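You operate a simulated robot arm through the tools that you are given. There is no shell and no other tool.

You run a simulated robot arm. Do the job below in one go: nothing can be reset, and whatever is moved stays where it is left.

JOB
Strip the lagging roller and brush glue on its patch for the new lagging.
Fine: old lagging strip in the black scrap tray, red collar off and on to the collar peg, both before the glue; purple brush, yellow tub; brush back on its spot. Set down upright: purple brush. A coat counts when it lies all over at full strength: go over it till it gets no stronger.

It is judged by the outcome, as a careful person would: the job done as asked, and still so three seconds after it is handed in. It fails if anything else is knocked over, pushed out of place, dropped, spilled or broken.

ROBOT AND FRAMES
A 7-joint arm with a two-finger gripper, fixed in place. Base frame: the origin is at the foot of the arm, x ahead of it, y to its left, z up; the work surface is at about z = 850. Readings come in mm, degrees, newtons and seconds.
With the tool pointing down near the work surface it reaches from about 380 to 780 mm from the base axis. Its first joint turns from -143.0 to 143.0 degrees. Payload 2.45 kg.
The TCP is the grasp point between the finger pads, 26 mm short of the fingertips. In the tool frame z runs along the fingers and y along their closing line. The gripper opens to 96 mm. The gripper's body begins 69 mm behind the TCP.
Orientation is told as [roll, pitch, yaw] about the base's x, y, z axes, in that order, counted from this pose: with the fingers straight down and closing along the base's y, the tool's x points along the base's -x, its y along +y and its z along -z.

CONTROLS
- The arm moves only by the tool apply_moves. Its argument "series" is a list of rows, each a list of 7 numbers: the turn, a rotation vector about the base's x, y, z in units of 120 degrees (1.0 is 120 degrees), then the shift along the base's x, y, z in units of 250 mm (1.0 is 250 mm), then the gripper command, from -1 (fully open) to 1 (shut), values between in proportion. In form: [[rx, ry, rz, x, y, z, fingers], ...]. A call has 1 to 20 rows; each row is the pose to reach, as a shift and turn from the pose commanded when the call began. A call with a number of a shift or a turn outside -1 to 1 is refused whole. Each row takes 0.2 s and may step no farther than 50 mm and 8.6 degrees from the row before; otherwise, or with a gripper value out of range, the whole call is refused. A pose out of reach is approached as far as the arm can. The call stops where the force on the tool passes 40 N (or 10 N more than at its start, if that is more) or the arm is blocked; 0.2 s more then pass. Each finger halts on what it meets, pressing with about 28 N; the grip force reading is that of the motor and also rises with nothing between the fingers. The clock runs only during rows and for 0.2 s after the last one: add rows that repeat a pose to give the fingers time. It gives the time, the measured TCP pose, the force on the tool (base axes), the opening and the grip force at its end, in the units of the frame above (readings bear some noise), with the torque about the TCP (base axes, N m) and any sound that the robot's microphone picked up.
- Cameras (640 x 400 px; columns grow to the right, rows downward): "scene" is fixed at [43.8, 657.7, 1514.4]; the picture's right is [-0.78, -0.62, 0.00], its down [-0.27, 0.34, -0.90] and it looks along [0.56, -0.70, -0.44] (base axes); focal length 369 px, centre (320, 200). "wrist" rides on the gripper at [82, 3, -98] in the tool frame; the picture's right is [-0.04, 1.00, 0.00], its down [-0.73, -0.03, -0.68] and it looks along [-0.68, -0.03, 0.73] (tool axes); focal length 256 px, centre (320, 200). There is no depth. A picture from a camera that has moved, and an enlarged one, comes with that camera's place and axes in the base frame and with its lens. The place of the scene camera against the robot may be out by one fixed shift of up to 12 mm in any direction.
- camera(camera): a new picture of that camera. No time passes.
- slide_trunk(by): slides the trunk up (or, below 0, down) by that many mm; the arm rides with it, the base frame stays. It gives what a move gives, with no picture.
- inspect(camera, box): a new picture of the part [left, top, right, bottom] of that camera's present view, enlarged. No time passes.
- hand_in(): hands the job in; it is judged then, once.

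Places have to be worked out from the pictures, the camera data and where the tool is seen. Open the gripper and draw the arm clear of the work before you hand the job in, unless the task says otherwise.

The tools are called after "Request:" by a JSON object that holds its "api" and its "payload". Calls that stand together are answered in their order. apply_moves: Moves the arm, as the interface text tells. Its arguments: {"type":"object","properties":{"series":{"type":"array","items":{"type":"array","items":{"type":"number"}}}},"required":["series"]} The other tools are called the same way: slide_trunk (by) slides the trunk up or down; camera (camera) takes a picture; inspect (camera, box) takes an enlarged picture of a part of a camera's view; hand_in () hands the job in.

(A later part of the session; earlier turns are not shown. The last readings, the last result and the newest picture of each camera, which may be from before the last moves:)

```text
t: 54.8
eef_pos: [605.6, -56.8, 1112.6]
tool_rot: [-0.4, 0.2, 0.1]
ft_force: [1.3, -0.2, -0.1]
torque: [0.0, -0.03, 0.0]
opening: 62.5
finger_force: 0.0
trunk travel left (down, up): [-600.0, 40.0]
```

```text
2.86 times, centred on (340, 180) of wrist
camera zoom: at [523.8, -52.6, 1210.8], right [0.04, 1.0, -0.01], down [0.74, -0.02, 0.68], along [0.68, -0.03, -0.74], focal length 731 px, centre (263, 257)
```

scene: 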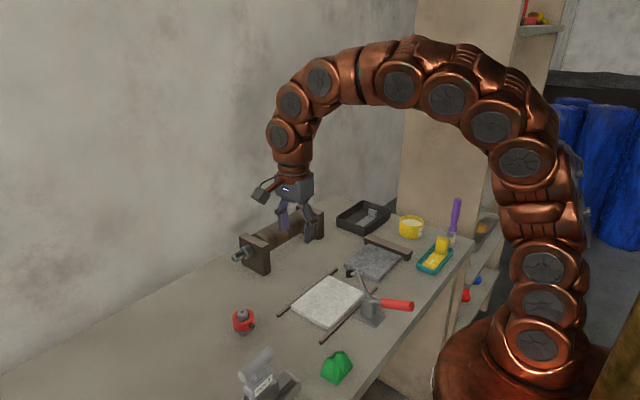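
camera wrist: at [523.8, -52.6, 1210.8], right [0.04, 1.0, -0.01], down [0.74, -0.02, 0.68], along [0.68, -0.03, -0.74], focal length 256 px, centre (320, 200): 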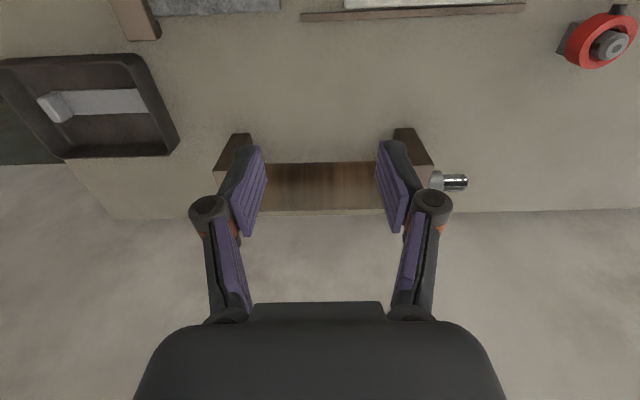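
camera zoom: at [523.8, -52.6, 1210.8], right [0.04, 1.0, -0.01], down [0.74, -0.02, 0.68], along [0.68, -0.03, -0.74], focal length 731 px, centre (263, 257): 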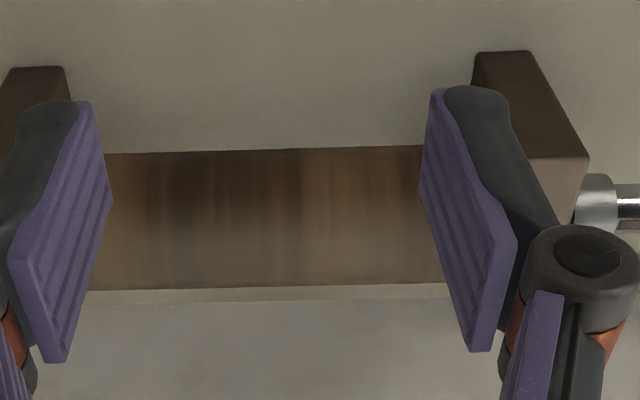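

No visible outline, so the patch is where the strip lay (x≈743–778, y≈−125…+7 on top of the roller). Next I go over to view the brush and the tub closely.

Request:
{"api": "apply_moves", "payload": {"series": [[0, 0, -0.0357, -0.114, -0.114, 0, -0.3], [0, 0, -0.0714, -0.228, -0.228, 0.01, -0.3], [0, 0, -0.107, -0.342, -0.342, 0.02, -0.3], [0, 0, -0.143, -0.456, -0.456, 0.03, -0.3], [0, 0, -0.1786, -0.57, -0.57, 0.04, -0.3], [0, 0, -0.214, -0.684, -0.684, 0.05, -0.3], [0, 0, -0.25, -0.8, -0.8, 0.06, -0.3]]}}

Request:
{"api": "apply_moves", "payload": {"series": [[0, 0, -0.04, -0.12, -0.09, 0, -0.3], [0, 0, -0.08, -0.24, -0.18, 0, -0.3], [0, 0, -0.12, -0.35, -0.26, 0, -0.3], [0, 0, -0.16, -0.46, -0.34, 0, -0.3]]}}

Request:
{"api": "camera", "payload": {"camera": "wrist"}}

Request:
{"api": "camera", "payload": {"camera": "scene"}}

```text
t: 56.4
eef_pos: [403.9, -255.9, 1126.2]
tool_rot: [-0.3, 0.3, -30.2]
ft_force: [0.5, -0.5, -0.1]
torque: [-0.02, 0.0, 0.01]
opening: 62.4
finger_force: 0.1
trunk travel left (down, up): [-600.0, 40.0]
```

```text
t: 57.4
eef_pos: [290.4, -342.5, 1127.6]
tool_rot: [-0.4, 0.0, -49.4]
ft_force: [-0.9, 0.4, -0.1]
torque: [0.0, 0.04, -0.02]
opening: 62.6
finger_force: 0.0
trunk travel left (down, up): [-600.0, 40.0]
```

```text
taken
camera wrist: at [239.8, -277.8, 1225.9], right [0.78, 0.62, -0.01], down [0.46, -0.57, 0.68], along [0.42, -0.53, -0.74], focal length 256 px, centre (320, 200)
```

wrist: 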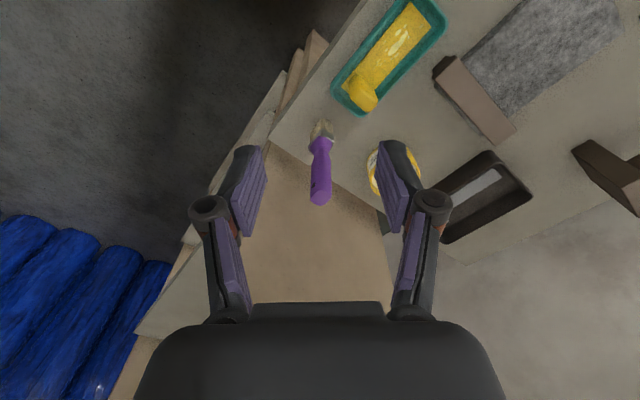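

```text
taken
```

scene: 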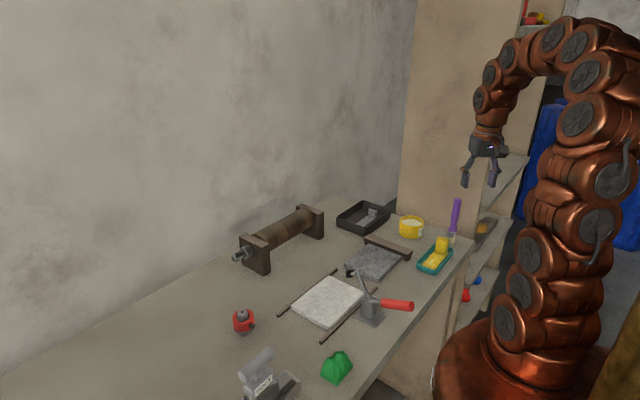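

Request:
{"api": "inspect", "payload": {"camera": "wrist", "box": [260, 80, 400, 220]}}

Request:
{"api": "inspect", "payload": {"camera": "scene", "box": [425, 190, 485, 280]}}

```text
2.86 times, centred on (330, 150) of wrist
camera zoom: at [239.8, -277.8, 1225.9], right [0.78, 0.62, -0.01], down [0.46, -0.57, 0.68], along [0.42, -0.53, -0.74], focal length 731 px, centre (291, 343)
```

zoom: 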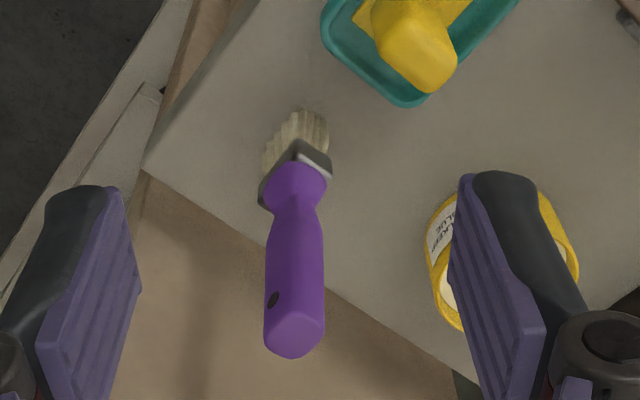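

```text
4.44 times, centred on (455, 235) of scene
camera zoom: at [43.8, 657.7, 1514.4], right [-0.78, -0.62, 0.0], down [-0.27, 0.34, -0.9], along [0.56, -0.7, -0.44], focal length 1640 px, centre (-280, 44)
```

zoom: 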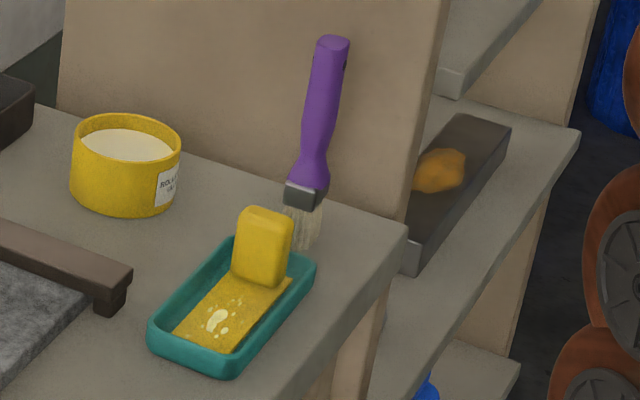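

The brush stands at about (353, −414), ~178 mm tall, handle ~18 mm thick, bristles ~29 mm (y) × 18 mm (x). I tilt the tool 40° outward along this heading and stop short of the handle to refine its position.

Request:
{"api": "apply_moves", "payload": {"series": [[-0.0422, -0.0362, 0, 0.022, -0.026, -0.056, -0.3], [-0.0843, -0.0723, 0, 0.044, -0.051, -0.112, -0.3], [-0.1265, -0.1085, 0, 0.067, -0.077, -0.168, -0.3], [-0.1687, -0.1447, 0, 0.089, -0.102, -0.224, -0.3], [-0.2108, -0.1808, 0, 0.111, -0.128, -0.28, -0.3], [-0.253, -0.217, 0, 0.133, -0.153, -0.336, -0.3]]}}

Request:
{"api": "camera", "payload": {"camera": "wrist"}}

Request:
{"api": "camera", "payload": {"camera": "scene"}}

```text
t: 58.8
eef_pos: [322.9, -380.6, 1043.3]
tool_rot: [-0.4, -40.0, -49.3]
ft_force: [0.4, 0.1, -0.4]
torque: [-0.01, -0.01, -0.01]
opening: 62.2
finger_force: 0.0
trunk travel left (down, up): [-600.0, 40.0]
```

```text
taken
camera wrist: at [244.2, -282.8, 1066.0], right [0.78, 0.62, 0.02], down [0.06, -0.11, 0.99], along [0.62, -0.77, -0.13], focal length 256 px, centre (320, 200)
```

wrist: 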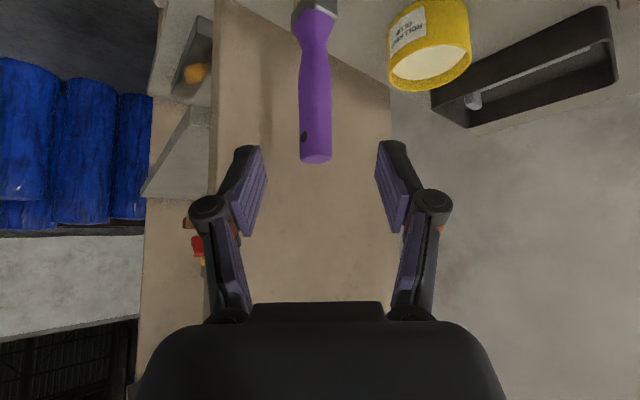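

```text
taken
```

scene: 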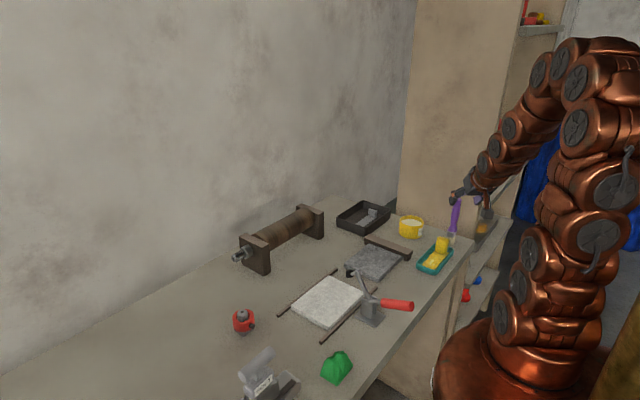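

I take a second look from 50 mm to the side to triangulate the handle accurately.

Request:
{"api": "inspect", "payload": {"camera": "wrist", "box": [260, 0, 380, 180]}}

Request:
{"api": "apply_moves", "payload": {"series": [[0, 0, 0, 0.08, 0.064, 0, -0.3], [0, 0, 0, 0.156, 0.124, 0, -0.3], [0, 0, 0, 0.156, 0.124, 0, -0.3]]}}

Request:
{"api": "camera", "payload": {"camera": "wrist"}}

Request:
{"api": "inspect", "payload": {"camera": "wrist", "box": [180, 0, 300, 180]}}

```text
2.22 times, centred on (320, 90) of wrist
camera zoom: at [244.2, -282.8, 1066.0], right [0.78, 0.62, 0.02], down [0.06, -0.11, 0.99], along [0.62, -0.77, -0.13], focal length 569 px, centre (320, 444)
```

zoom: 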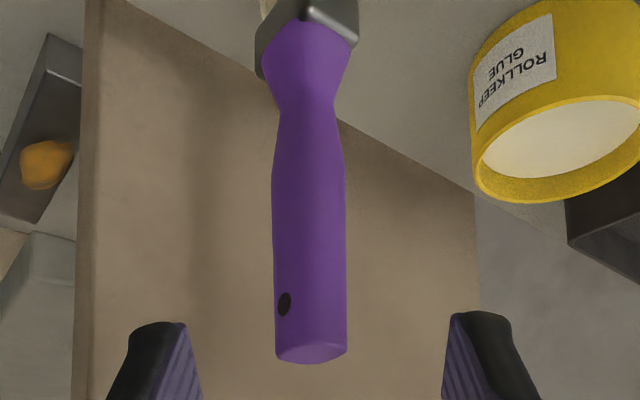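

```text
t: 59.6
eef_pos: [363.2, -348.4, 1043.5]
tool_rot: [-0.3, -39.9, -49.3]
ft_force: [0.4, -0.4, 0.5]
torque: [0.01, 0.01, 0.0]
opening: 62.7
finger_force: 0.2
trunk travel left (down, up): [-600.0, 40.0]
```

```text
taken
camera wrist: at [283.7, -251.3, 1066.4], right [0.78, 0.62, 0.02], down [0.06, -0.11, 0.99], along [0.62, -0.77, -0.13], focal length 256 px, centre (320, 200)
```

wrist: 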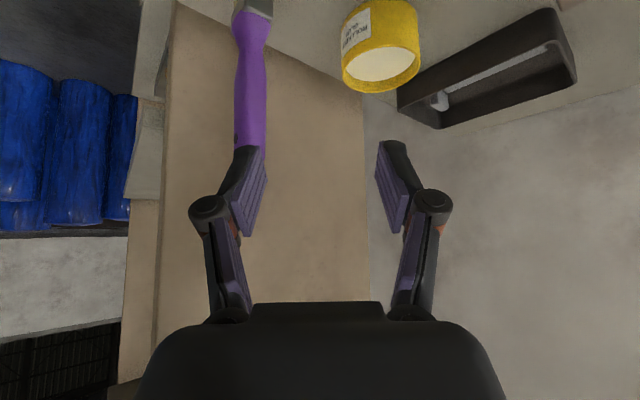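

```text
2.22 times, centred on (240, 90) of wrist
camera zoom: at [283.7, -251.3, 1066.4], right [0.78, 0.62, 0.02], down [0.06, -0.11, 0.99], along [0.62, -0.77, -0.13], focal length 569 px, centre (498, 444)
```

zoom: 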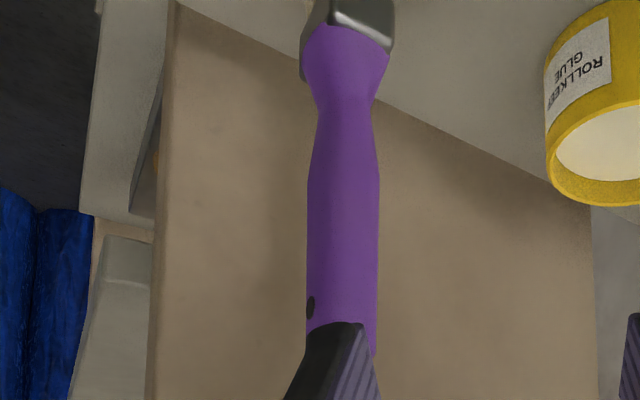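

Triangulated handle axis ≈ (358.5, −428), top z≈1013, thickness ~25 mm. I line up for the approach at 60 mm back along the tool axis.

Request:
{"api": "apply_moves", "payload": {"series": [[0, 0, 0, -0.08, -0.064, 0, -0.3], [0, 0, 0, -0.156, -0.13, 0, -0.3], [0, 0, 0, -0.14, -0.165, -0.03, -0.3], [0, 0, 0, -0.119, -0.201, -0.07, -0.3], [0, 0, 0, -0.119, -0.201, -0.07, -0.3]]}}

Request:
{"api": "camera", "payload": {"camera": "wrist"}}

Request:
{"api": "inspect", "payload": {"camera": "scene", "box": [425, 170, 505, 260]}}

```text
t: 60.8
eef_pos: [332.8, -399.7, 1024.5]
tool_rot: [-0.4, -39.8, -49.3]
ft_force: [0.2, 0.5, 0.2]
torque: [0.0, 0.01, 0.01]
opening: 62.0
finger_force: 0.0
trunk travel left (down, up): [-600.0, 40.0]
```

```text
taken
camera wrist: at [253.4, -301.5, 1048.2], right [0.78, 0.62, 0.02], down [0.07, -0.11, 0.99], along [0.62, -0.77, -0.13], focal length 256 px, centre (320, 200)
```

wrist: 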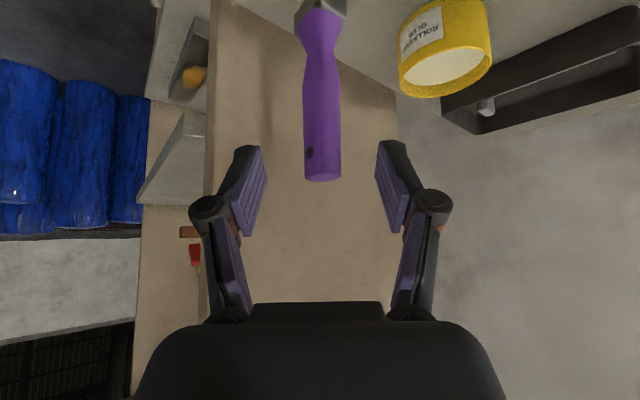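

```text
4.44 times, centred on (465, 215) of scene
camera zoom: at [43.8, 657.7, 1514.4], right [-0.78, -0.62, 0.0], down [-0.27, 0.34, -0.9], along [0.56, -0.7, -0.44], focal length 1640 px, centre (-324, 133)
```

zoom: 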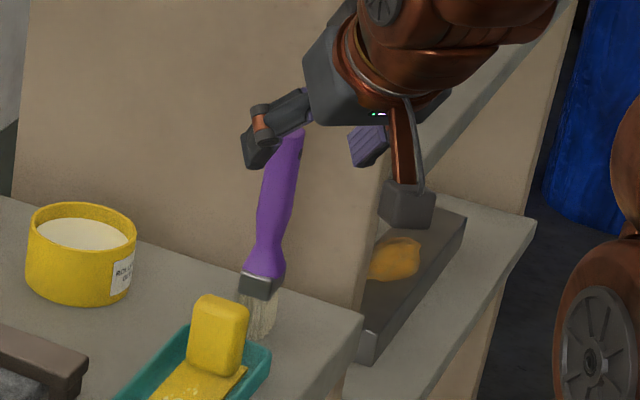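

The handle is centred. I advance 58 mm along the tool axis so the TCP meets the handle at z≈980.

Request:
{"api": "apply_moves", "payload": {"series": [[0, 0, 0, 0.0323, -0.0377, -0.0592, -0.3], [0, 0, 0, 0.0647, -0.0755, -0.1185, -0.3], [0, 0, 0, 0.097, -0.1132, -0.1777, -0.3], [0, 0, 0, 0.097, -0.1132, -0.1777, -0.3]]}}

Request:
{"api": "camera", "payload": {"camera": "wrist"}}

Request:
{"api": "inspect", "payload": {"camera": "scene", "box": [425, 170, 505, 260]}}

```text
t: 61.8
eef_pos: [356.6, -428.8, 982.6]
tool_rot: [-0.5, -39.8, -49.2]
ft_force: [-0.1, 0.7, -0.1]
torque: [0.0, 0.0, 0.01]
opening: 62.3
finger_force: 0.0
trunk travel left (down, up): [-600.0, 40.0]
```

```text
taken
camera wrist: at [277.5, -330.1, 1004.2], right [0.78, 0.62, 0.02], down [0.07, -0.11, 0.99], along [0.62, -0.77, -0.13], focal length 256 px, centre (320, 200)
```

wrist: 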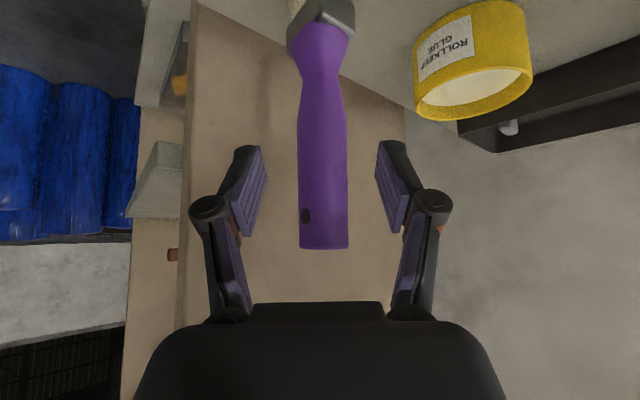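

```text
4.44 times, centred on (465, 215) of scene
camera zoom: at [43.8, 657.7, 1514.4], right [-0.78, -0.62, 0.0], down [-0.27, 0.34, -0.9], along [0.56, -0.7, -0.44], focal length 1640 px, centre (-324, 133)
```

zoom: 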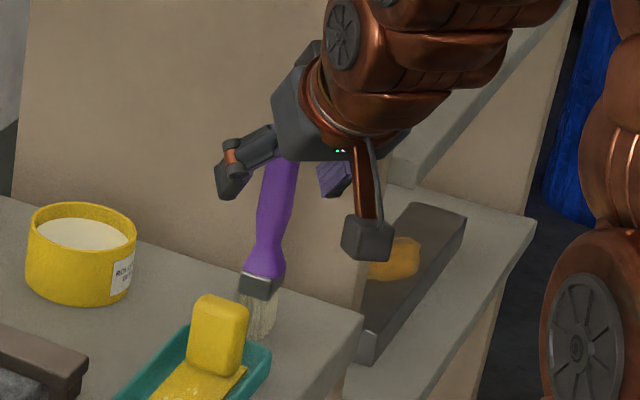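

Handle is 1–2 mm off centre and ~6 mm deeper; I correct and close the fingers on the handle.

Request:
{"api": "apply_moves", "payload": {"series": [[0, 0, 0, 0.013, -0.0055, -0.015, -0.3], [0, 0, 0, 0.013, -0.0055, -0.015, 1], [0, 0, 0, 0.013, -0.0055, -0.015, 1], [0, 0, 0, 0.013, -0.0055, -0.015, 1], [0, 0, 0, 0.013, -0.0055, -0.015, 1], [0, 0, 0, 0.013, -0.0055, -0.015, 1]]}}

Request:
{"api": "camera", "payload": {"camera": "wrist"}}

Request:
{"api": "inspect", "payload": {"camera": "scene", "box": [425, 170, 505, 260]}}

```text
t: 63.2
eef_pos: [361.0, -429.9, 976.8]
tool_rot: [-0.5, -39.8, -49.2]
ft_force: [1.4, 0.0, 0.1]
torque: [0.0, -0.07, -0.01]
opening: 22.2
finger_force: 27.7
trunk travel left (down, up): [-600.0, 40.0]
```

```text
taken
camera wrist: at [280.6, -331.2, 1000.7], right [0.78, 0.62, 0.02], down [0.07, -0.11, 0.99], along [0.62, -0.77, -0.13], focal length 256 px, centre (320, 200)
```

wrist: 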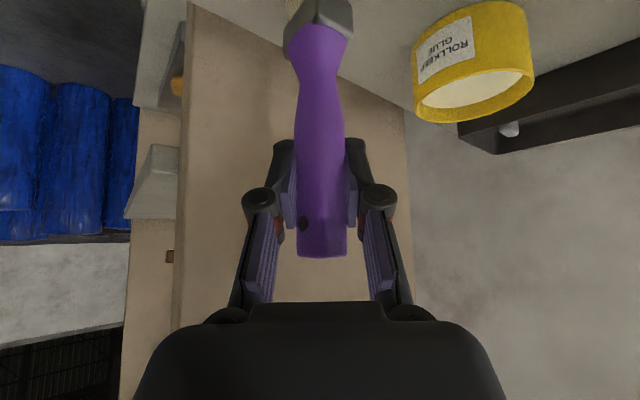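

```text
4.44 times, centred on (465, 215) of scene
camera zoom: at [43.8, 657.7, 1514.4], right [-0.78, -0.62, 0.0], down [-0.27, 0.34, -0.9], along [0.56, -0.7, -0.44], focal length 1640 px, centre (-324, 133)
```

zoom: 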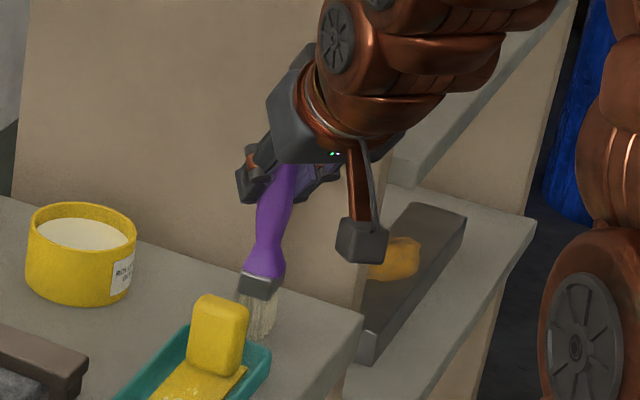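

Brush gripped (22 mm). Its spot corresponds to TCP ≈ (360.4, −430.0, 977.8) with bristles on the table. The tub rim centre triangulates to ≈ (485, −399, 899). I lift the brush straight up, then carry it above the tub.

Request:
{"api": "apply_moves", "payload": {"series": [[0, 0, 0, 0, 0, 0.04, 1], [0, 0, 0, 0, 0, 0.12, 1], [0, 0, 0, 0, 0, 0.26, 1], [0, 0, 0, 0, 0, 0.4, 1], [0, 0, 0, 0.1, 0.024, 0.4, 1], [0, 0, 0, 0.25, 0.06, 0.4, 1], [0, 0, 0, 0.4, 0.09, 0.4, 1], [0, 0, 0, 0.5, 0.12, 0.4, 1], [0, 0, 0, 0.5, 0.12, 0.4, 1]]}}

Request:
{"api": "camera", "payload": {"camera": "wrist"}}

Request:
{"api": "inspect", "payload": {"camera": "scene", "box": [370, 160, 490, 260]}}

```text
t: 65.2
eef_pos: [484.3, -399.4, 1076.7]
tool_rot: [-0.5, -39.8, -49.3]
ft_force: [0.1, -0.8, -0.2]
torque: [0.02, 0.02, -0.01]
opening: 22.4
finger_force: 27.7
trunk travel left (down, up): [-600.0, 40.0]
```

```text
taken
camera wrist: at [405.7, -300.8, 1099.7], right [0.78, 0.62, 0.02], down [0.07, -0.11, 0.99], along [0.62, -0.77, -0.13], focal length 256 px, centre (320, 200)
```

wrist: 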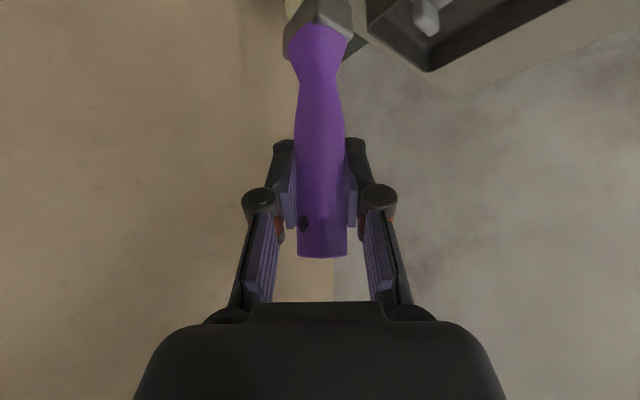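

```text
4.00 times, centred on (430, 210) of scene
camera zoom: at [43.8, 657.7, 1514.4], right [-0.78, -0.62, 0.0], down [-0.27, 0.34, -0.9], along [0.56, -0.7, -0.44], focal length 1476 px, centre (-120, 160)
```

zoom: 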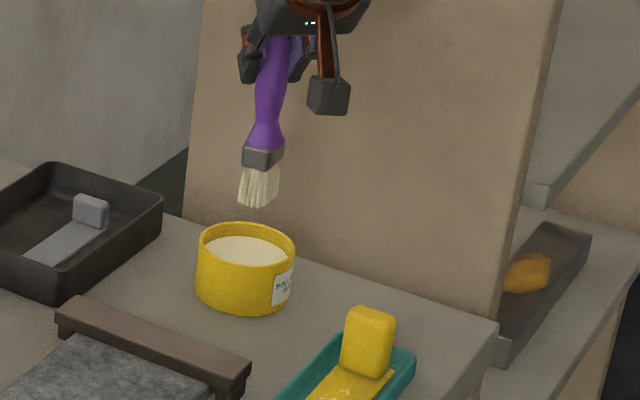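

The brush hangs upright over the tub. I lower it until the bristles are about at rim height and check.

Request:
{"api": "apply_moves", "payload": {"series": [[0, 0, 0, 0, 0, -0.08, 1], [0, 0, 0, 0, 0, -0.16, 1], [0, 0, 0, 0, 0, -0.18, 1], [0, 0, 0, 0, 0, -0.18, 1]]}}

Request:
{"api": "inspect", "payload": {"camera": "scene", "box": [380, 180, 450, 250]}}

Request:
{"api": "camera", "payload": {"camera": "wrist"}}

```text
t: 66.2
eef_pos: [484.7, -400.5, 1032.4]
tool_rot: [-0.5, -39.8, -49.3]
ft_force: [-0.1, 0.0, -0.9]
torque: [0.01, -0.01, 0.0]
opening: 22.4
finger_force: 28.1
trunk travel left (down, up): [-600.0, 40.0]
```

```text
5.71 times, centred on (415, 215) of scene
camera zoom: at [43.8, 657.7, 1514.4], right [-0.78, -0.62, 0.0], down [-0.27, 0.34, -0.9], along [0.56, -0.7, -0.44], focal length 2108 px, centre (-223, 114)
```

zoom: 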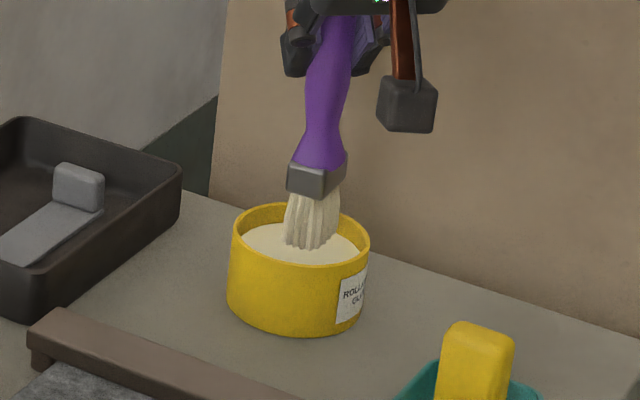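

```text
taken
camera wrist: at [405.4, -301.5, 1054.8], right [0.78, 0.62, 0.02], down [0.07, -0.11, 0.99], along [0.62, -0.77, -0.13], focal length 256 px, centre (320, 200)
```

wrist: 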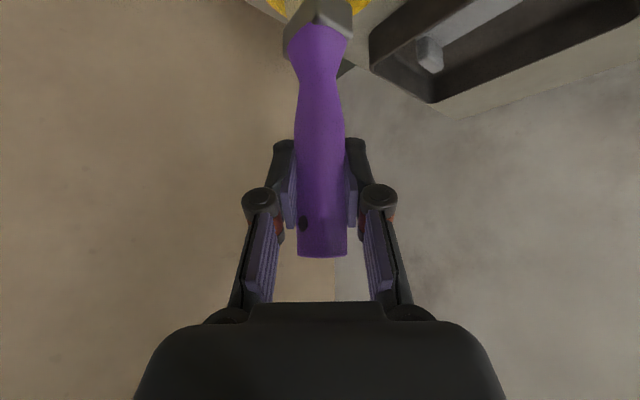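

The brush looks slightly nearer the camera than the tub centre, so I shift (+6, −7) mm and lower the bristles ~25–28 mm into the glue, watching the force.

Request:
{"api": "apply_moves", "payload": {"series": [[0, 0, 0, 0.024, -0.028, 0, 1], [0, 0, 0, 0.024, -0.028, -0.04, 1], [0, 0, 0, 0.024, -0.028, -0.08, 1], [0, 0, 0, 0.024, -0.028, -0.1, 1], [0, 0, 0, 0.024, -0.028, -0.1, 1]]}}

Request:
{"api": "inspect", "payload": {"camera": "scene", "box": [380, 180, 450, 250]}}

```text
t: 67.4
eef_pos: [491.4, -406.7, 1008.6]
tool_rot: [-0.4, -39.9, -49.3]
ft_force: [2.5, -4.8, 20.4]
torque: [-0.22, -0.24, -0.04]
opening: 22.9
finger_force: 27.6
trunk travel left (down, up): [-600.0, 40.0]
```

```text
5.71 times, centred on (415, 215) of scene
camera zoom: at [43.8, 657.7, 1514.4], right [-0.78, -0.62, 0.0], down [-0.27, 0.34, -0.9], along [0.56, -0.7, -0.44], focal length 2108 px, centre (-223, 114)
```

zoom: 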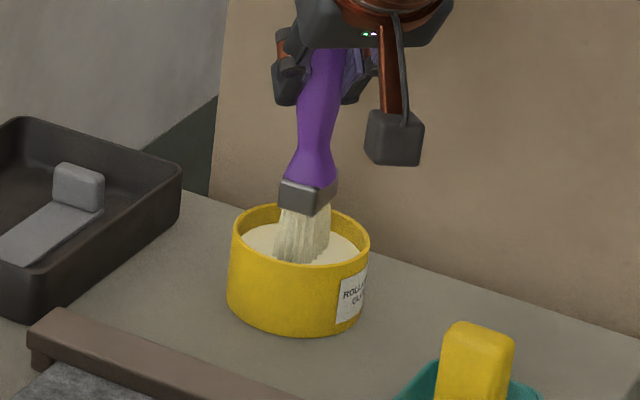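

Contact of ~20 N: the bristles are down in the tub at z≈880. I ease off 3 mm, make a small swirl, then lift to look at the bristles.

Request:
{"api": "apply_moves", "payload": {"series": [[0, 0, 0, 0, 0, 0.01, 1], [0, 0, 0, 0.016, 0, 0.01, 1], [0, 0, 0, 0, 0.012, 0.01, 1], [0, 0, 0, 0, 0, 0.01, 1]]}}

Request:
{"api": "inspect", "payload": {"camera": "scene", "box": [380, 180, 450, 250]}}

```text
t: 68.4
eef_pos: [491.6, -405.9, 1007.5]
tool_rot: [-0.6, -39.8, -49.3]
ft_force: [-1.1, 0.1, -0.8]
torque: [0.0, 0.03, -0.03]
opening: 22.3
finger_force: 28.8
trunk travel left (down, up): [-600.0, 40.0]
```

```text
5.71 times, centred on (415, 215) of scene
camera zoom: at [43.8, 657.7, 1514.4], right [-0.78, -0.62, 0.0], down [-0.27, 0.34, -0.9], along [0.56, -0.7, -0.44], focal length 2108 px, centre (-223, 114)
```

zoom: 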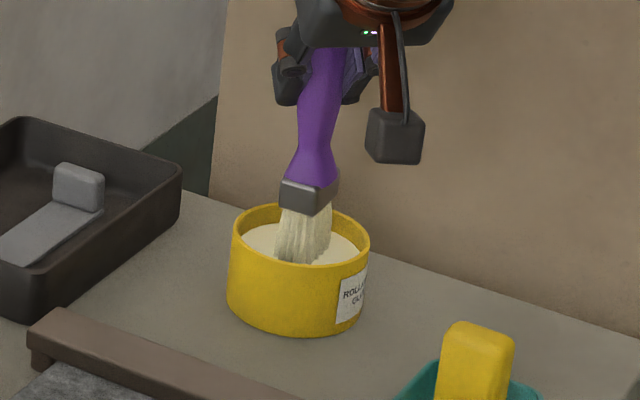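

Force is back to zero and the tub has not moved. I lift out and inspect the bristles for glue.

Request:
{"api": "apply_moves", "payload": {"series": [[0, 0, 0, 0, 0, 0.06, 1], [0, 0, 0, 0, 0, 0.14, 1], [0, 0, 0, 0, 0, 0.26, 1], [0, 0, 0, 0, 0, 0.26, 1]]}}

Request:
{"api": "inspect", "payload": {"camera": "scene", "box": [380, 160, 450, 230]}}

Request:
{"api": "inspect", "payload": {"camera": "scene", "box": [400, 190, 425, 215]}}

```text
t: 69.4
eef_pos: [491.0, -407.2, 1074.5]
tool_rot: [-0.5, -39.9, -49.3]
ft_force: [0.2, 0.1, -0.3]
torque: [0.01, 0.02, 0.02]
opening: 22.4
finger_force: 28.7
trunk travel left (down, up): [-600.0, 40.0]
```

```text
5.71 times, centred on (415, 195) of scene
camera zoom: at [43.8, 657.7, 1514.4], right [-0.78, -0.62, 0.0], down [-0.27, 0.34, -0.9], along [0.56, -0.7, -0.44], focal length 2108 px, centre (-223, 229)
```

zoom: 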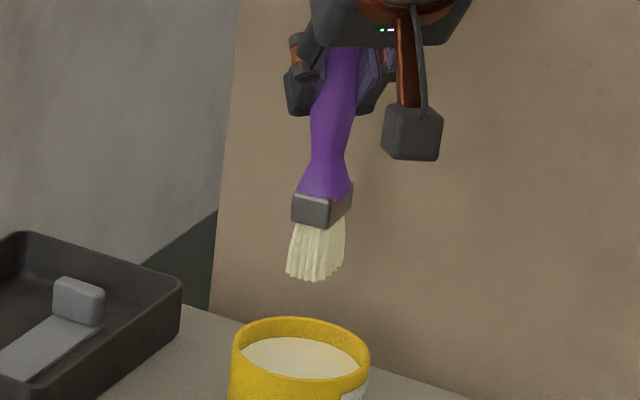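

```text
16.00 times, centred on (412, 202) of scene
camera zoom: at [43.8, 657.7, 1514.4], right [-0.78, -0.62, 0.0], down [-0.27, 0.34, -0.9], along [0.56, -0.7, -0.44], focal length 5904 px, centre (-1160, 160)
```

zoom: 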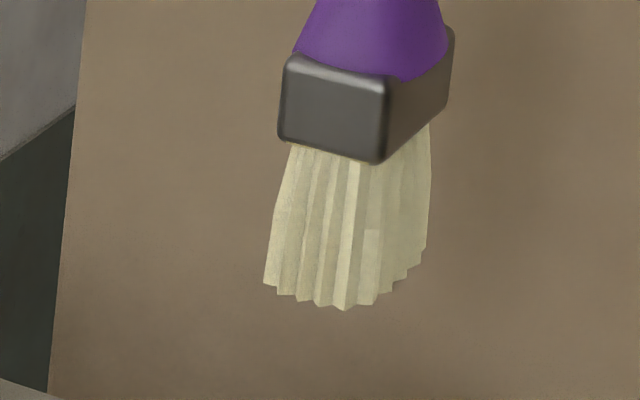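

The bristles look wetted with glue. I carry the brush, still upright, over to the −y end of the patch above the roller.

Request:
{"api": "apply_moves", "payload": {"series": [[0, 0, 0, 0.08, 0.08, 0.1, 1], [0, 0, 0, 0.2, 0.2, 0.2, 1], [0, 0, 0, 0.33, 0.34, 0.224, 1], [0, 0, 0, 0.44, 0.46, 0.224, 1], [0, 0, 0, 0.55, 0.58, 0.224, 1]]}}

Request:
{"api": "apply_moves", "payload": {"series": [[0, 0, 0, 0.11, 0.117, 0, 1], [0, 0, 0, 0.22, 0.234, 0, 1], [0, 0, 0, 0.33, 0.351, 0, 1], [0, 0, 0, 0.44, 0.468, 0, 1], [0, 0, 0, 0.55, 0.584, 0, 1], [0, 0, 0, 0.55, 0.584, 0, 1]]}}

Request:
{"api": "camera", "payload": {"camera": "wrist"}}

Request:
{"api": "inspect", "payload": {"camera": "scene", "box": [240, 150, 360, 260]}}

```text
t: 70.6
eef_pos: [630.2, -261.3, 1131.6]
tool_rot: [-0.4, -39.9, -49.3]
ft_force: [-0.2, -0.4, -1.0]
torque: [0.02, -0.01, 0.0]
opening: 22.2
finger_force: 27.8
trunk travel left (down, up): [-600.0, 40.0]
```

```text
t: 72.0
eef_pos: [766.2, -115.7, 1130.4]
tool_rot: [-0.3, -39.7, -49.3]
ft_force: [0.2, 0.1, 0.1]
torque: [-0.02, 0.03, -0.03]
opening: 22.3
finger_force: 28.3
trunk travel left (down, up): [-600.0, 40.0]
```

```text
taken
camera wrist: at [686.8, -16.3, 1153.8], right [0.78, 0.62, 0.02], down [0.07, -0.11, 0.99], along [0.62, -0.77, -0.13], focal length 256 px, centre (320, 200)
```

wrist: 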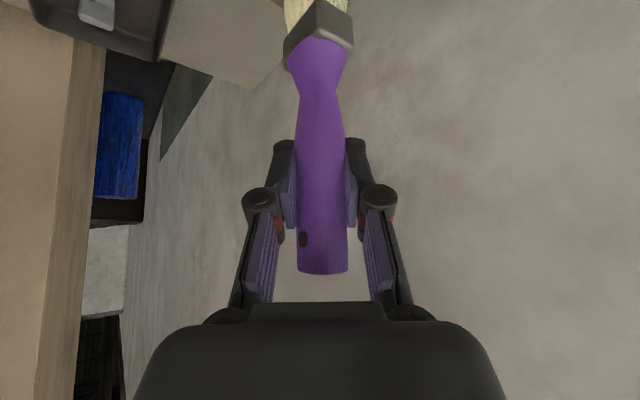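

```text
3.64 times, centred on (300, 205) of scene
camera zoom: at [43.8, 657.7, 1514.4], right [-0.78, -0.62, 0.0], down [-0.27, 0.34, -0.9], along [0.56, -0.7, -0.44], focal length 1342 px, centre (393, 182)
```

zoom: 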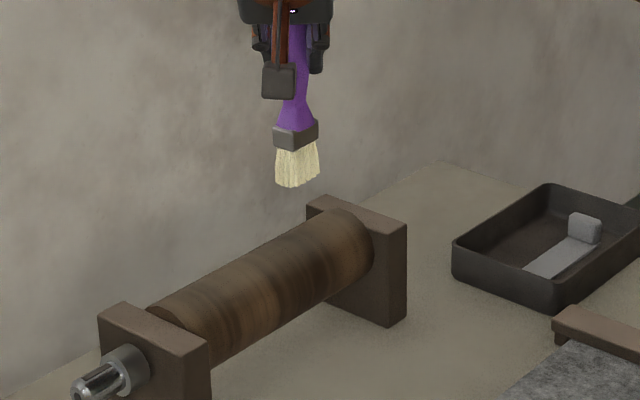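

The brush slid ~8 mm up in the grip when it met the glue, so its tip is now ~120 mm below the TCP. I lower towards the roller top and look before touching.

Request:
{"api": "apply_moves", "payload": {"series": [[0, 0, 0, 0, 0, -0.08, 1], [0, 0, 0, 0, 0, -0.16, 1], [0, 0, 0, 0, 0, -0.16, 1]]}}

Request:
{"api": "inspect", "payload": {"camera": "scene", "box": [270, 170, 350, 240]}}

Request:
{"api": "camera", "payload": {"camera": "wrist"}}

```text
t: 72.8
eef_pos: [766.3, -115.3, 1091.8]
tool_rot: [-0.5, -39.9, -49.3]
ft_force: [0.3, 1.0, -1.6]
torque: [0.01, -0.01, -0.01]
opening: 22.2
finger_force: 28.0
trunk travel left (down, up): [-600.0, 40.0]
```

```text
5.71 times, centred on (310, 205) of scene
camera zoom: at [43.8, 657.7, 1514.4], right [-0.78, -0.62, 0.0], down [-0.27, 0.34, -0.9], along [0.56, -0.7, -0.44], focal length 2108 px, centre (377, 171)
```

zoom: 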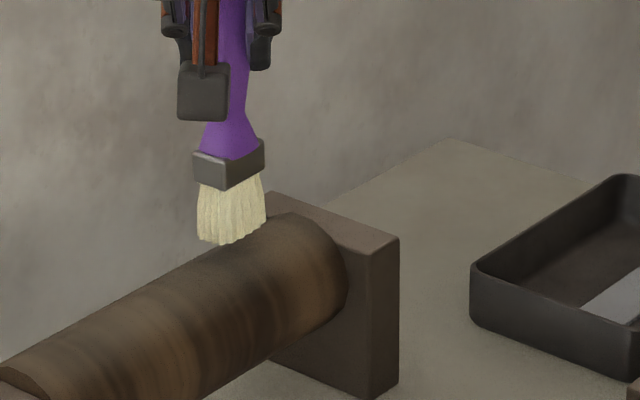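

```text
taken
camera wrist: at [686.9, -17.8, 1113.6], right [0.78, 0.62, 0.02], down [0.07, -0.11, 0.99], along [0.62, -0.77, -0.13], focal length 256 px, centre (320, 200)
```

wrist: 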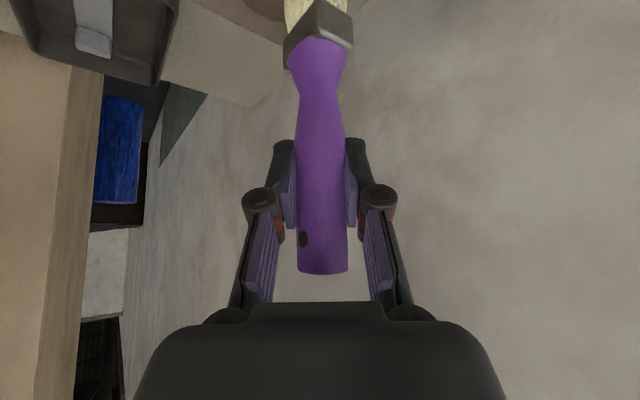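

The bristles are ~10 mm above the roller crest. I lower in 2 mm steps until light contact.

Request:
{"api": "apply_moves", "payload": {"series": [[0, 0, 0, 0, 0, -0.012, 1], [0, 0, 0, 0, 0, -0.024, 1], [0, 0, 0, 0, 0, -0.032, 1], [0, 0, 0, 0, 0, -0.032, 1]]}}

Request:
{"api": "inspect", "payload": {"camera": "scene", "box": [270, 180, 330, 230]}}

```text
t: 73.8
eef_pos: [765.6, -114.9, 1081.9]
tool_rot: [-0.4, -39.8, -49.3]
ft_force: [0.5, 0.5, -1.1]
torque: [-0.02, 0.01, 0.02]
opening: 22.4
finger_force: 28.5
trunk travel left (down, up): [-600.0, 40.0]
```

```text
8.00 times, centred on (300, 205) of scene
camera zoom: at [43.8, 657.7, 1514.4], right [-0.78, -0.62, 0.0], down [-0.27, 0.34, -0.9], along [0.56, -0.7, -0.44], focal length 2952 px, centre (480, 160)
```

zoom: 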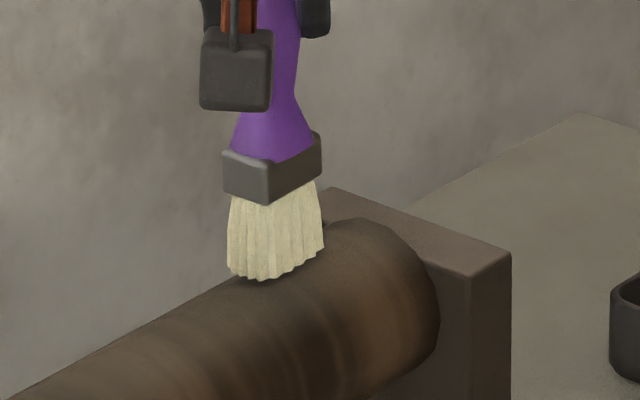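

Request:
{"api": "apply_moves", "payload": {"series": [[0, 0, 0, 0, 0, -0.006, 1], [0, 0, 0, 0, 0, -0.012, 1], [0, 0, 0, 0, 0, -0.012, 1]]}}

Request:
{"api": "inspect", "payload": {"camera": "scene", "box": [270, 180, 330, 230]}}

```text
t: 74.6
eef_pos: [765.8, -115.4, 1080.5]
tool_rot: [-0.4, -40.0, -49.3]
ft_force: [1.2, 0.0, 4.7]
torque: [0.07, 0.04, -0.01]
opening: 22.2
finger_force: 27.8
trunk travel left (down, up): [-600.0, 40.0]
```

```text
8.00 times, centred on (300, 205) of scene
camera zoom: at [43.8, 657.7, 1514.4], right [-0.78, -0.62, 0.0], down [-0.27, 0.34, -0.9], along [0.56, -0.7, -0.44], focal length 2952 px, centre (480, 160)
```

zoom: 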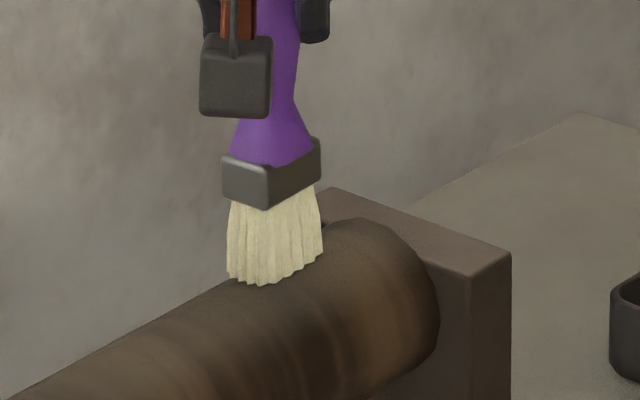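

Light contact (≈5 N). I make the first stroke along +y over the crest, ~110 mm.

Request:
{"api": "apply_moves", "payload": {"series": [[0, 0, 0, 0, 0.04, 0, 1], [0, 0, 0, 0, 0.08, 0, 1], [0, 0, 0, 0, 0.12, 0, 1], [0, 0, 0, 0, 0.16, 0, 1], [0, 0, 0, 0, 0.2, 0, 1], [0, 0, 0, 0, 0.24, 0, 1], [0, 0, 0, 0, 0.28, 0, 1], [0, 0, 0, 0, 0.32, 0, 1], [0, 0, 0, 0, 0.36, 0, 1], [0, 0, 0, 0, 0.4, 0, 1], [0, 0, 0, 0, 0.44, 0, 1]]}}

Request:
{"api": "inspect", "payload": {"camera": "scene", "box": [230, 180, 350, 270]}}

```text
t: 77.0
eef_pos: [765.2, -5.2, 1079.8]
tool_rot: [-0.5, -39.8, -49.3]
ft_force: [-0.3, -0.6, 5.8]
torque: [0.0, -0.02, -0.02]
opening: 22.2
finger_force: 27.7
trunk travel left (down, up): [-600.0, 40.0]
```

```text
4.44 times, centred on (290, 225) of scene
camera zoom: at [43.8, 657.7, 1514.4], right [-0.78, -0.62, 0.0], down [-0.27, 0.34, -0.9], along [0.56, -0.7, -0.44], focal length 1640 px, centre (453, 89)
```

zoom: 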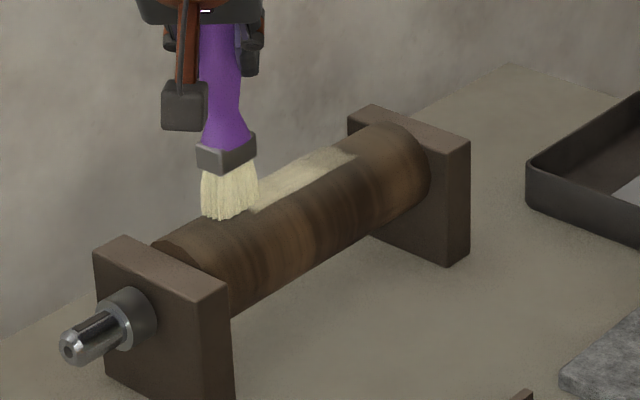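

The glue is going on: a cream trail shows along the top. I zoom in on the coat.

Request:
{"api": "inspect", "payload": {"camera": "scene", "box": [260, 195, 320, 240]}}

```text
8.89 times, centred on (290, 218) of scene
camera zoom: at [43.8, 657.7, 1514.4], right [-0.78, -0.62, 0.0], down [-0.27, 0.34, -0.9], along [0.56, -0.7, -0.44], focal length 3280 px, centre (587, 44)
```

zoom: 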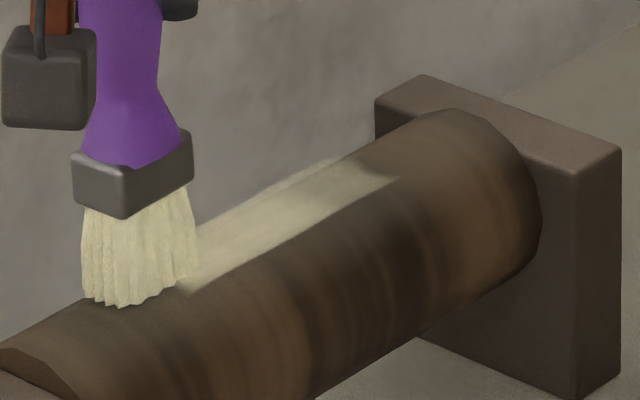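

Good. Return stroke on a lane 9 mm nearer the front (−x).

Request:
{"api": "apply_moves", "payload": {"series": [[0, 0, 0, -0.036, 0.012, -0.002, 1], [0, 0, 0, -0.036, -0.03, -0.002, 1], [0, 0, 0, -0.036, -0.07, -0.002, 1], [0, 0, 0, -0.036, -0.11, -0.002, 1], [0, 0, 0, -0.036, -0.15, -0.002, 1], [0, 0, 0, -0.036, -0.19, -0.002, 1], [0, 0, 0, -0.036, -0.23, -0.002, 1], [0, 0, 0, -0.036, -0.27, -0.002, 1], [0, 0, 0, -0.036, -0.31, -0.002, 1], [0, 0, 0, -0.036, -0.35, -0.002, 1], [0, 0, 0, -0.036, -0.39, -0.002, 1], [0, 0, 0, -0.036, -0.43, -0.002, 1], [0, 0, 0, -0.036, -0.46, -0.002, 1]]}}

Request:
{"api": "inspect", "payload": {"camera": "scene", "box": [250, 185, 330, 250]}}

```text
t: 79.8
eef_pos: [757.5, -120.2, 1080.8]
tool_rot: [-0.5, -39.9, -49.1]
ft_force: [0.9, 3.0, 9.1]
torque: [0.21, -0.22, 0.01]
opening: 22.3
finger_force: 27.8
trunk travel left (down, up): [-600.0, 40.0]
```

```text
6.15 times, centred on (290, 218) of scene
camera zoom: at [43.8, 657.7, 1514.4], right [-0.78, -0.62, 0.0], down [-0.27, 0.34, -0.9], along [0.56, -0.7, -0.44], focal length 2271 px, centre (505, 92)
```

zoom: 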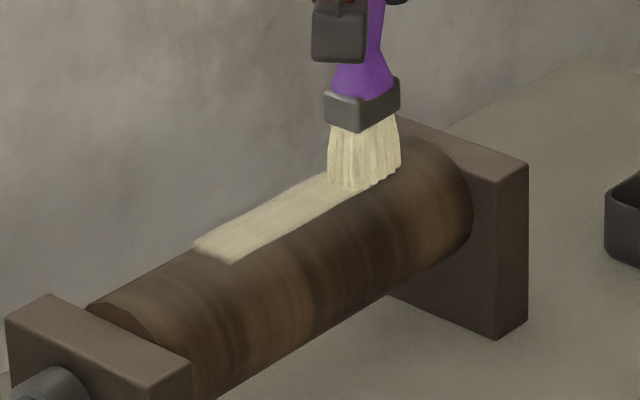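

The coat builds up. Now the rear lane (+9 mm from crest), stroking +y and running ~20 mm further to see where the patch ends.

Request:
{"api": "apply_moves", "payload": {"series": [[0, 0, 0, 0.02, 0, 0.006, 1], [0, 0, 0, 0.05, 0, 0.006, 1], [0, 0, 0, 0.072, 0, 0.0, 1], [0, 0, 0, 0.072, 0.04, 0.0, 1], [0, 0, 0, 0.072, 0.08, 0.0, 1], [0, 0, 0, 0.072, 0.12, 0.0, 1], [0, 0, 0, 0.072, 0.16, 0.0, 1], [0, 0, 0, 0.072, 0.2, 0.0, 1], [0, 0, 0, 0.072, 0.24, 0.0, 1], [0, 0, 0, 0.072, 0.28, 0.0, 1], [0, 0, 0, 0.072, 0.32, 0.0, 1], [0, 0, 0, 0.072, 0.36, 0.0, 1], [0, 0, 0, 0.072, 0.4, 0.0, 1], [0, 0, 0, 0.072, 0.44, 0.0, 1], [0, 0, 0, 0.072, 0.48, 0.0, 1], [0, 0, 0, 0.072, 0.52, 0.0, 1], [0, 0, 0, 0.072, 0.54, 0.0, 1]]}}

Request:
{"api": "inspect", "payload": {"camera": "scene", "box": [250, 185, 330, 250]}}

```text
t: 83.4
eef_pos: [775.0, 14.3, 1080.3]
tool_rot: [-0.5, -39.8, -49.2]
ft_force: [-0.1, 0.4, -0.9]
torque: [-0.03, 0.01, -0.01]
opening: 22.2
finger_force: 28.3
trunk travel left (down, up): [-600.0, 40.0]
```

```text
6.15 times, centred on (290, 218) of scene
camera zoom: at [43.8, 657.7, 1514.4], right [-0.78, -0.62, 0.0], down [-0.27, 0.34, -0.9], along [0.56, -0.7, -0.44], focal length 2271 px, centre (505, 92)
```

zoom: 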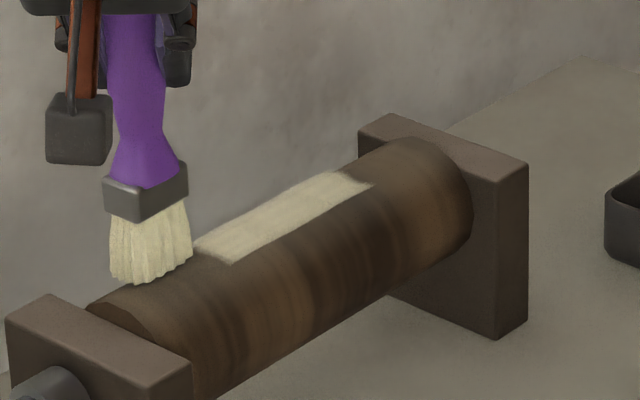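

The coat ends at a crisp edge although the brush went past, so the patch is that rectangle. I zoom in to judge its strength.

Request:
{"api": "inspect", "payload": {"camera": "scene", "box": [270, 200, 305, 235]}}

```text
11.43 times, centred on (288, 218) of scene
camera zoom: at [43.8, 657.7, 1514.4], right [-0.78, -0.62, 0.0], down [-0.27, 0.34, -0.9], along [0.56, -0.7, -0.44], focal length 4217 px, centre (691, 0)
```

zoom: 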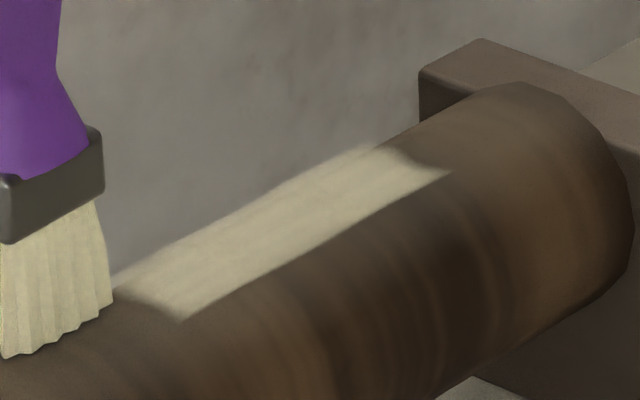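

Centre looks strong but the ends and rear edge are softer. I go back along the rear edge (lane +12 mm, 1 mm lower), past the −y end.

Request:
{"api": "apply_moves", "payload": {"series": [[0, 0, 0, 0.012, -0.02, -0.004, 1], [0, 0, 0, 0.012, -0.06, -0.004, 1], [0, 0, 0, 0.012, -0.1, -0.004, 1], [0, 0, 0, 0.012, -0.14, -0.004, 1], [0, 0, 0, 0.012, -0.18, -0.004, 1], [0, 0, 0, 0.012, -0.22, -0.004, 1], [0, 0, 0, 0.012, -0.26, -0.004, 1], [0, 0, 0, 0.012, -0.3, -0.004, 1], [0, 0, 0, 0.012, -0.34, -0.004, 1], [0, 0, 0, 0.012, -0.38, -0.004, 1], [0, 0, 0, 0.012, -0.42, -0.004, 1], [0, 0, 0, 0.012, -0.46, -0.004, 1], [0, 0, 0, 0.012, -0.5, -0.004, 1], [0, 0, 0, 0.012, -0.54, -0.004, 1]]}}

Request:
{"api": "inspect", "payload": {"camera": "scene", "box": [270, 200, 305, 235]}}

```text
t: 86.4
eef_pos: [777.7, -121.0, 1078.1]
tool_rot: [-0.5, -39.9, -49.3]
ft_force: [1.5, 0.9, 2.6]
torque: [0.1, -0.14, -0.03]
opening: 22.4
finger_force: 27.9
trunk travel left (down, up): [-600.0, 40.0]
```

```text
11.43 times, centred on (288, 218) of scene
camera zoom: at [43.8, 657.7, 1514.4], right [-0.78, -0.62, 0.0], down [-0.27, 0.34, -0.9], along [0.56, -0.7, -0.44], focal length 4217 px, centre (691, 0)
```

zoom: 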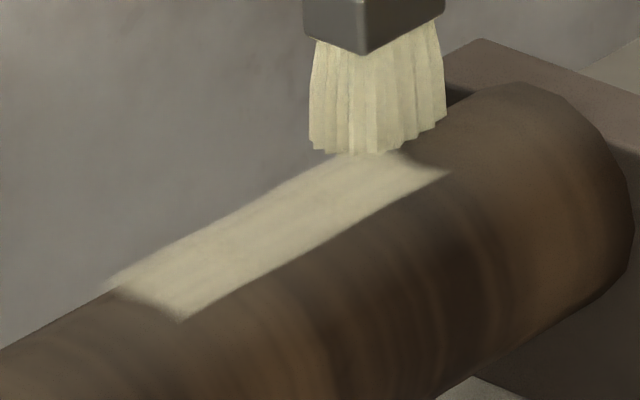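

The coat is evening out. I continue with two more full strokes at lanes +6 and 0.

Request:
{"api": "apply_moves", "payload": {"series": [[0, 0, 0, -0.024, 0, 0.003, 1], [0, 0, 0, -0.024, 0.05, 0.003, 1], [0, 0, 0, -0.024, 0.1, 0.003, 1], [0, 0, 0, -0.024, 0.15, 0.003, 1], [0, 0, 0, -0.024, 0.2, 0.003, 1], [0, 0, 0, -0.024, 0.25, 0.003, 1], [0, 0, 0, -0.024, 0.3, 0.003, 1], [0, 0, 0, -0.024, 0.35, 0.003, 1], [0, 0, 0, -0.024, 0.4, 0.003, 1], [0, 0, 0, -0.024, 0.45, 0.003, 1], [0, 0, 0, -0.024, 0.5, 0.003, 1]]}}

Request:
{"api": "apply_moves", "payload": {"series": [[0, 0, 0, -0.024, 0, 0.0, 1], [0, 0, 0, -0.024, -0.05, 0.0, 1], [0, 0, 0, -0.024, -0.1, 0.0, 1], [0, 0, 0, -0.024, -0.15, 0.0, 1], [0, 0, 0, -0.024, -0.2, 0.0, 1], [0, 0, 0, -0.024, -0.25, 0.0, 1], [0, 0, 0, -0.024, -0.3, 0.0, 1], [0, 0, 0, -0.024, -0.35, 0.0, 1], [0, 0, 0, -0.024, -0.4, 0.0, 1], [0, 0, 0, -0.024, -0.45, 0.0, 1], [0, 0, 0, -0.024, -0.5, 0.0, 1]]}}

Request:
{"api": "inspect", "payload": {"camera": "scene", "box": [270, 200, 305, 235]}}

```text
t: 88.8
eef_pos: [772.6, 3.8, 1078.7]
tool_rot: [-0.5, -39.8, -49.2]
ft_force: [7.0, -1.9, -0.3]
torque: [-0.18, -0.88, -0.09]
opening: 22.7
finger_force: 28.3
trunk travel left (down, up): [-600.0, 40.0]
```

```text
t: 91.2
eef_pos: [766.2, -120.6, 1078.1]
tool_rot: [-0.5, -39.7, -49.2]
ft_force: [-1.8, 2.5, 8.0]
torque: [0.35, 0.17, 0.0]
opening: 22.3
finger_force: 27.9
trunk travel left (down, up): [-600.0, 40.0]
```

```text
11.43 times, centred on (288, 218) of scene
camera zoom: at [43.8, 657.7, 1514.4], right [-0.78, -0.62, 0.0], down [-0.27, 0.34, -0.9], along [0.56, -0.7, -0.44], focal length 4217 px, centre (691, 0)
```

zoom: 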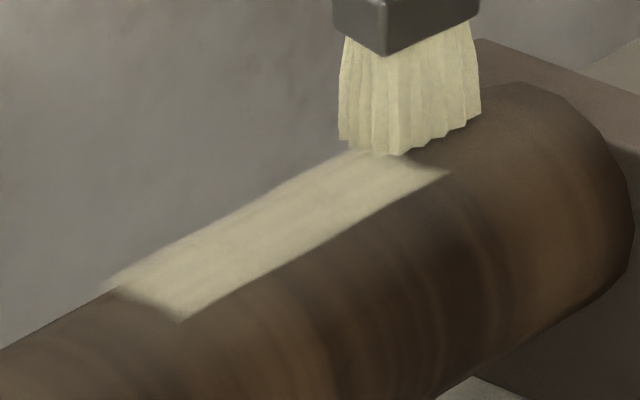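

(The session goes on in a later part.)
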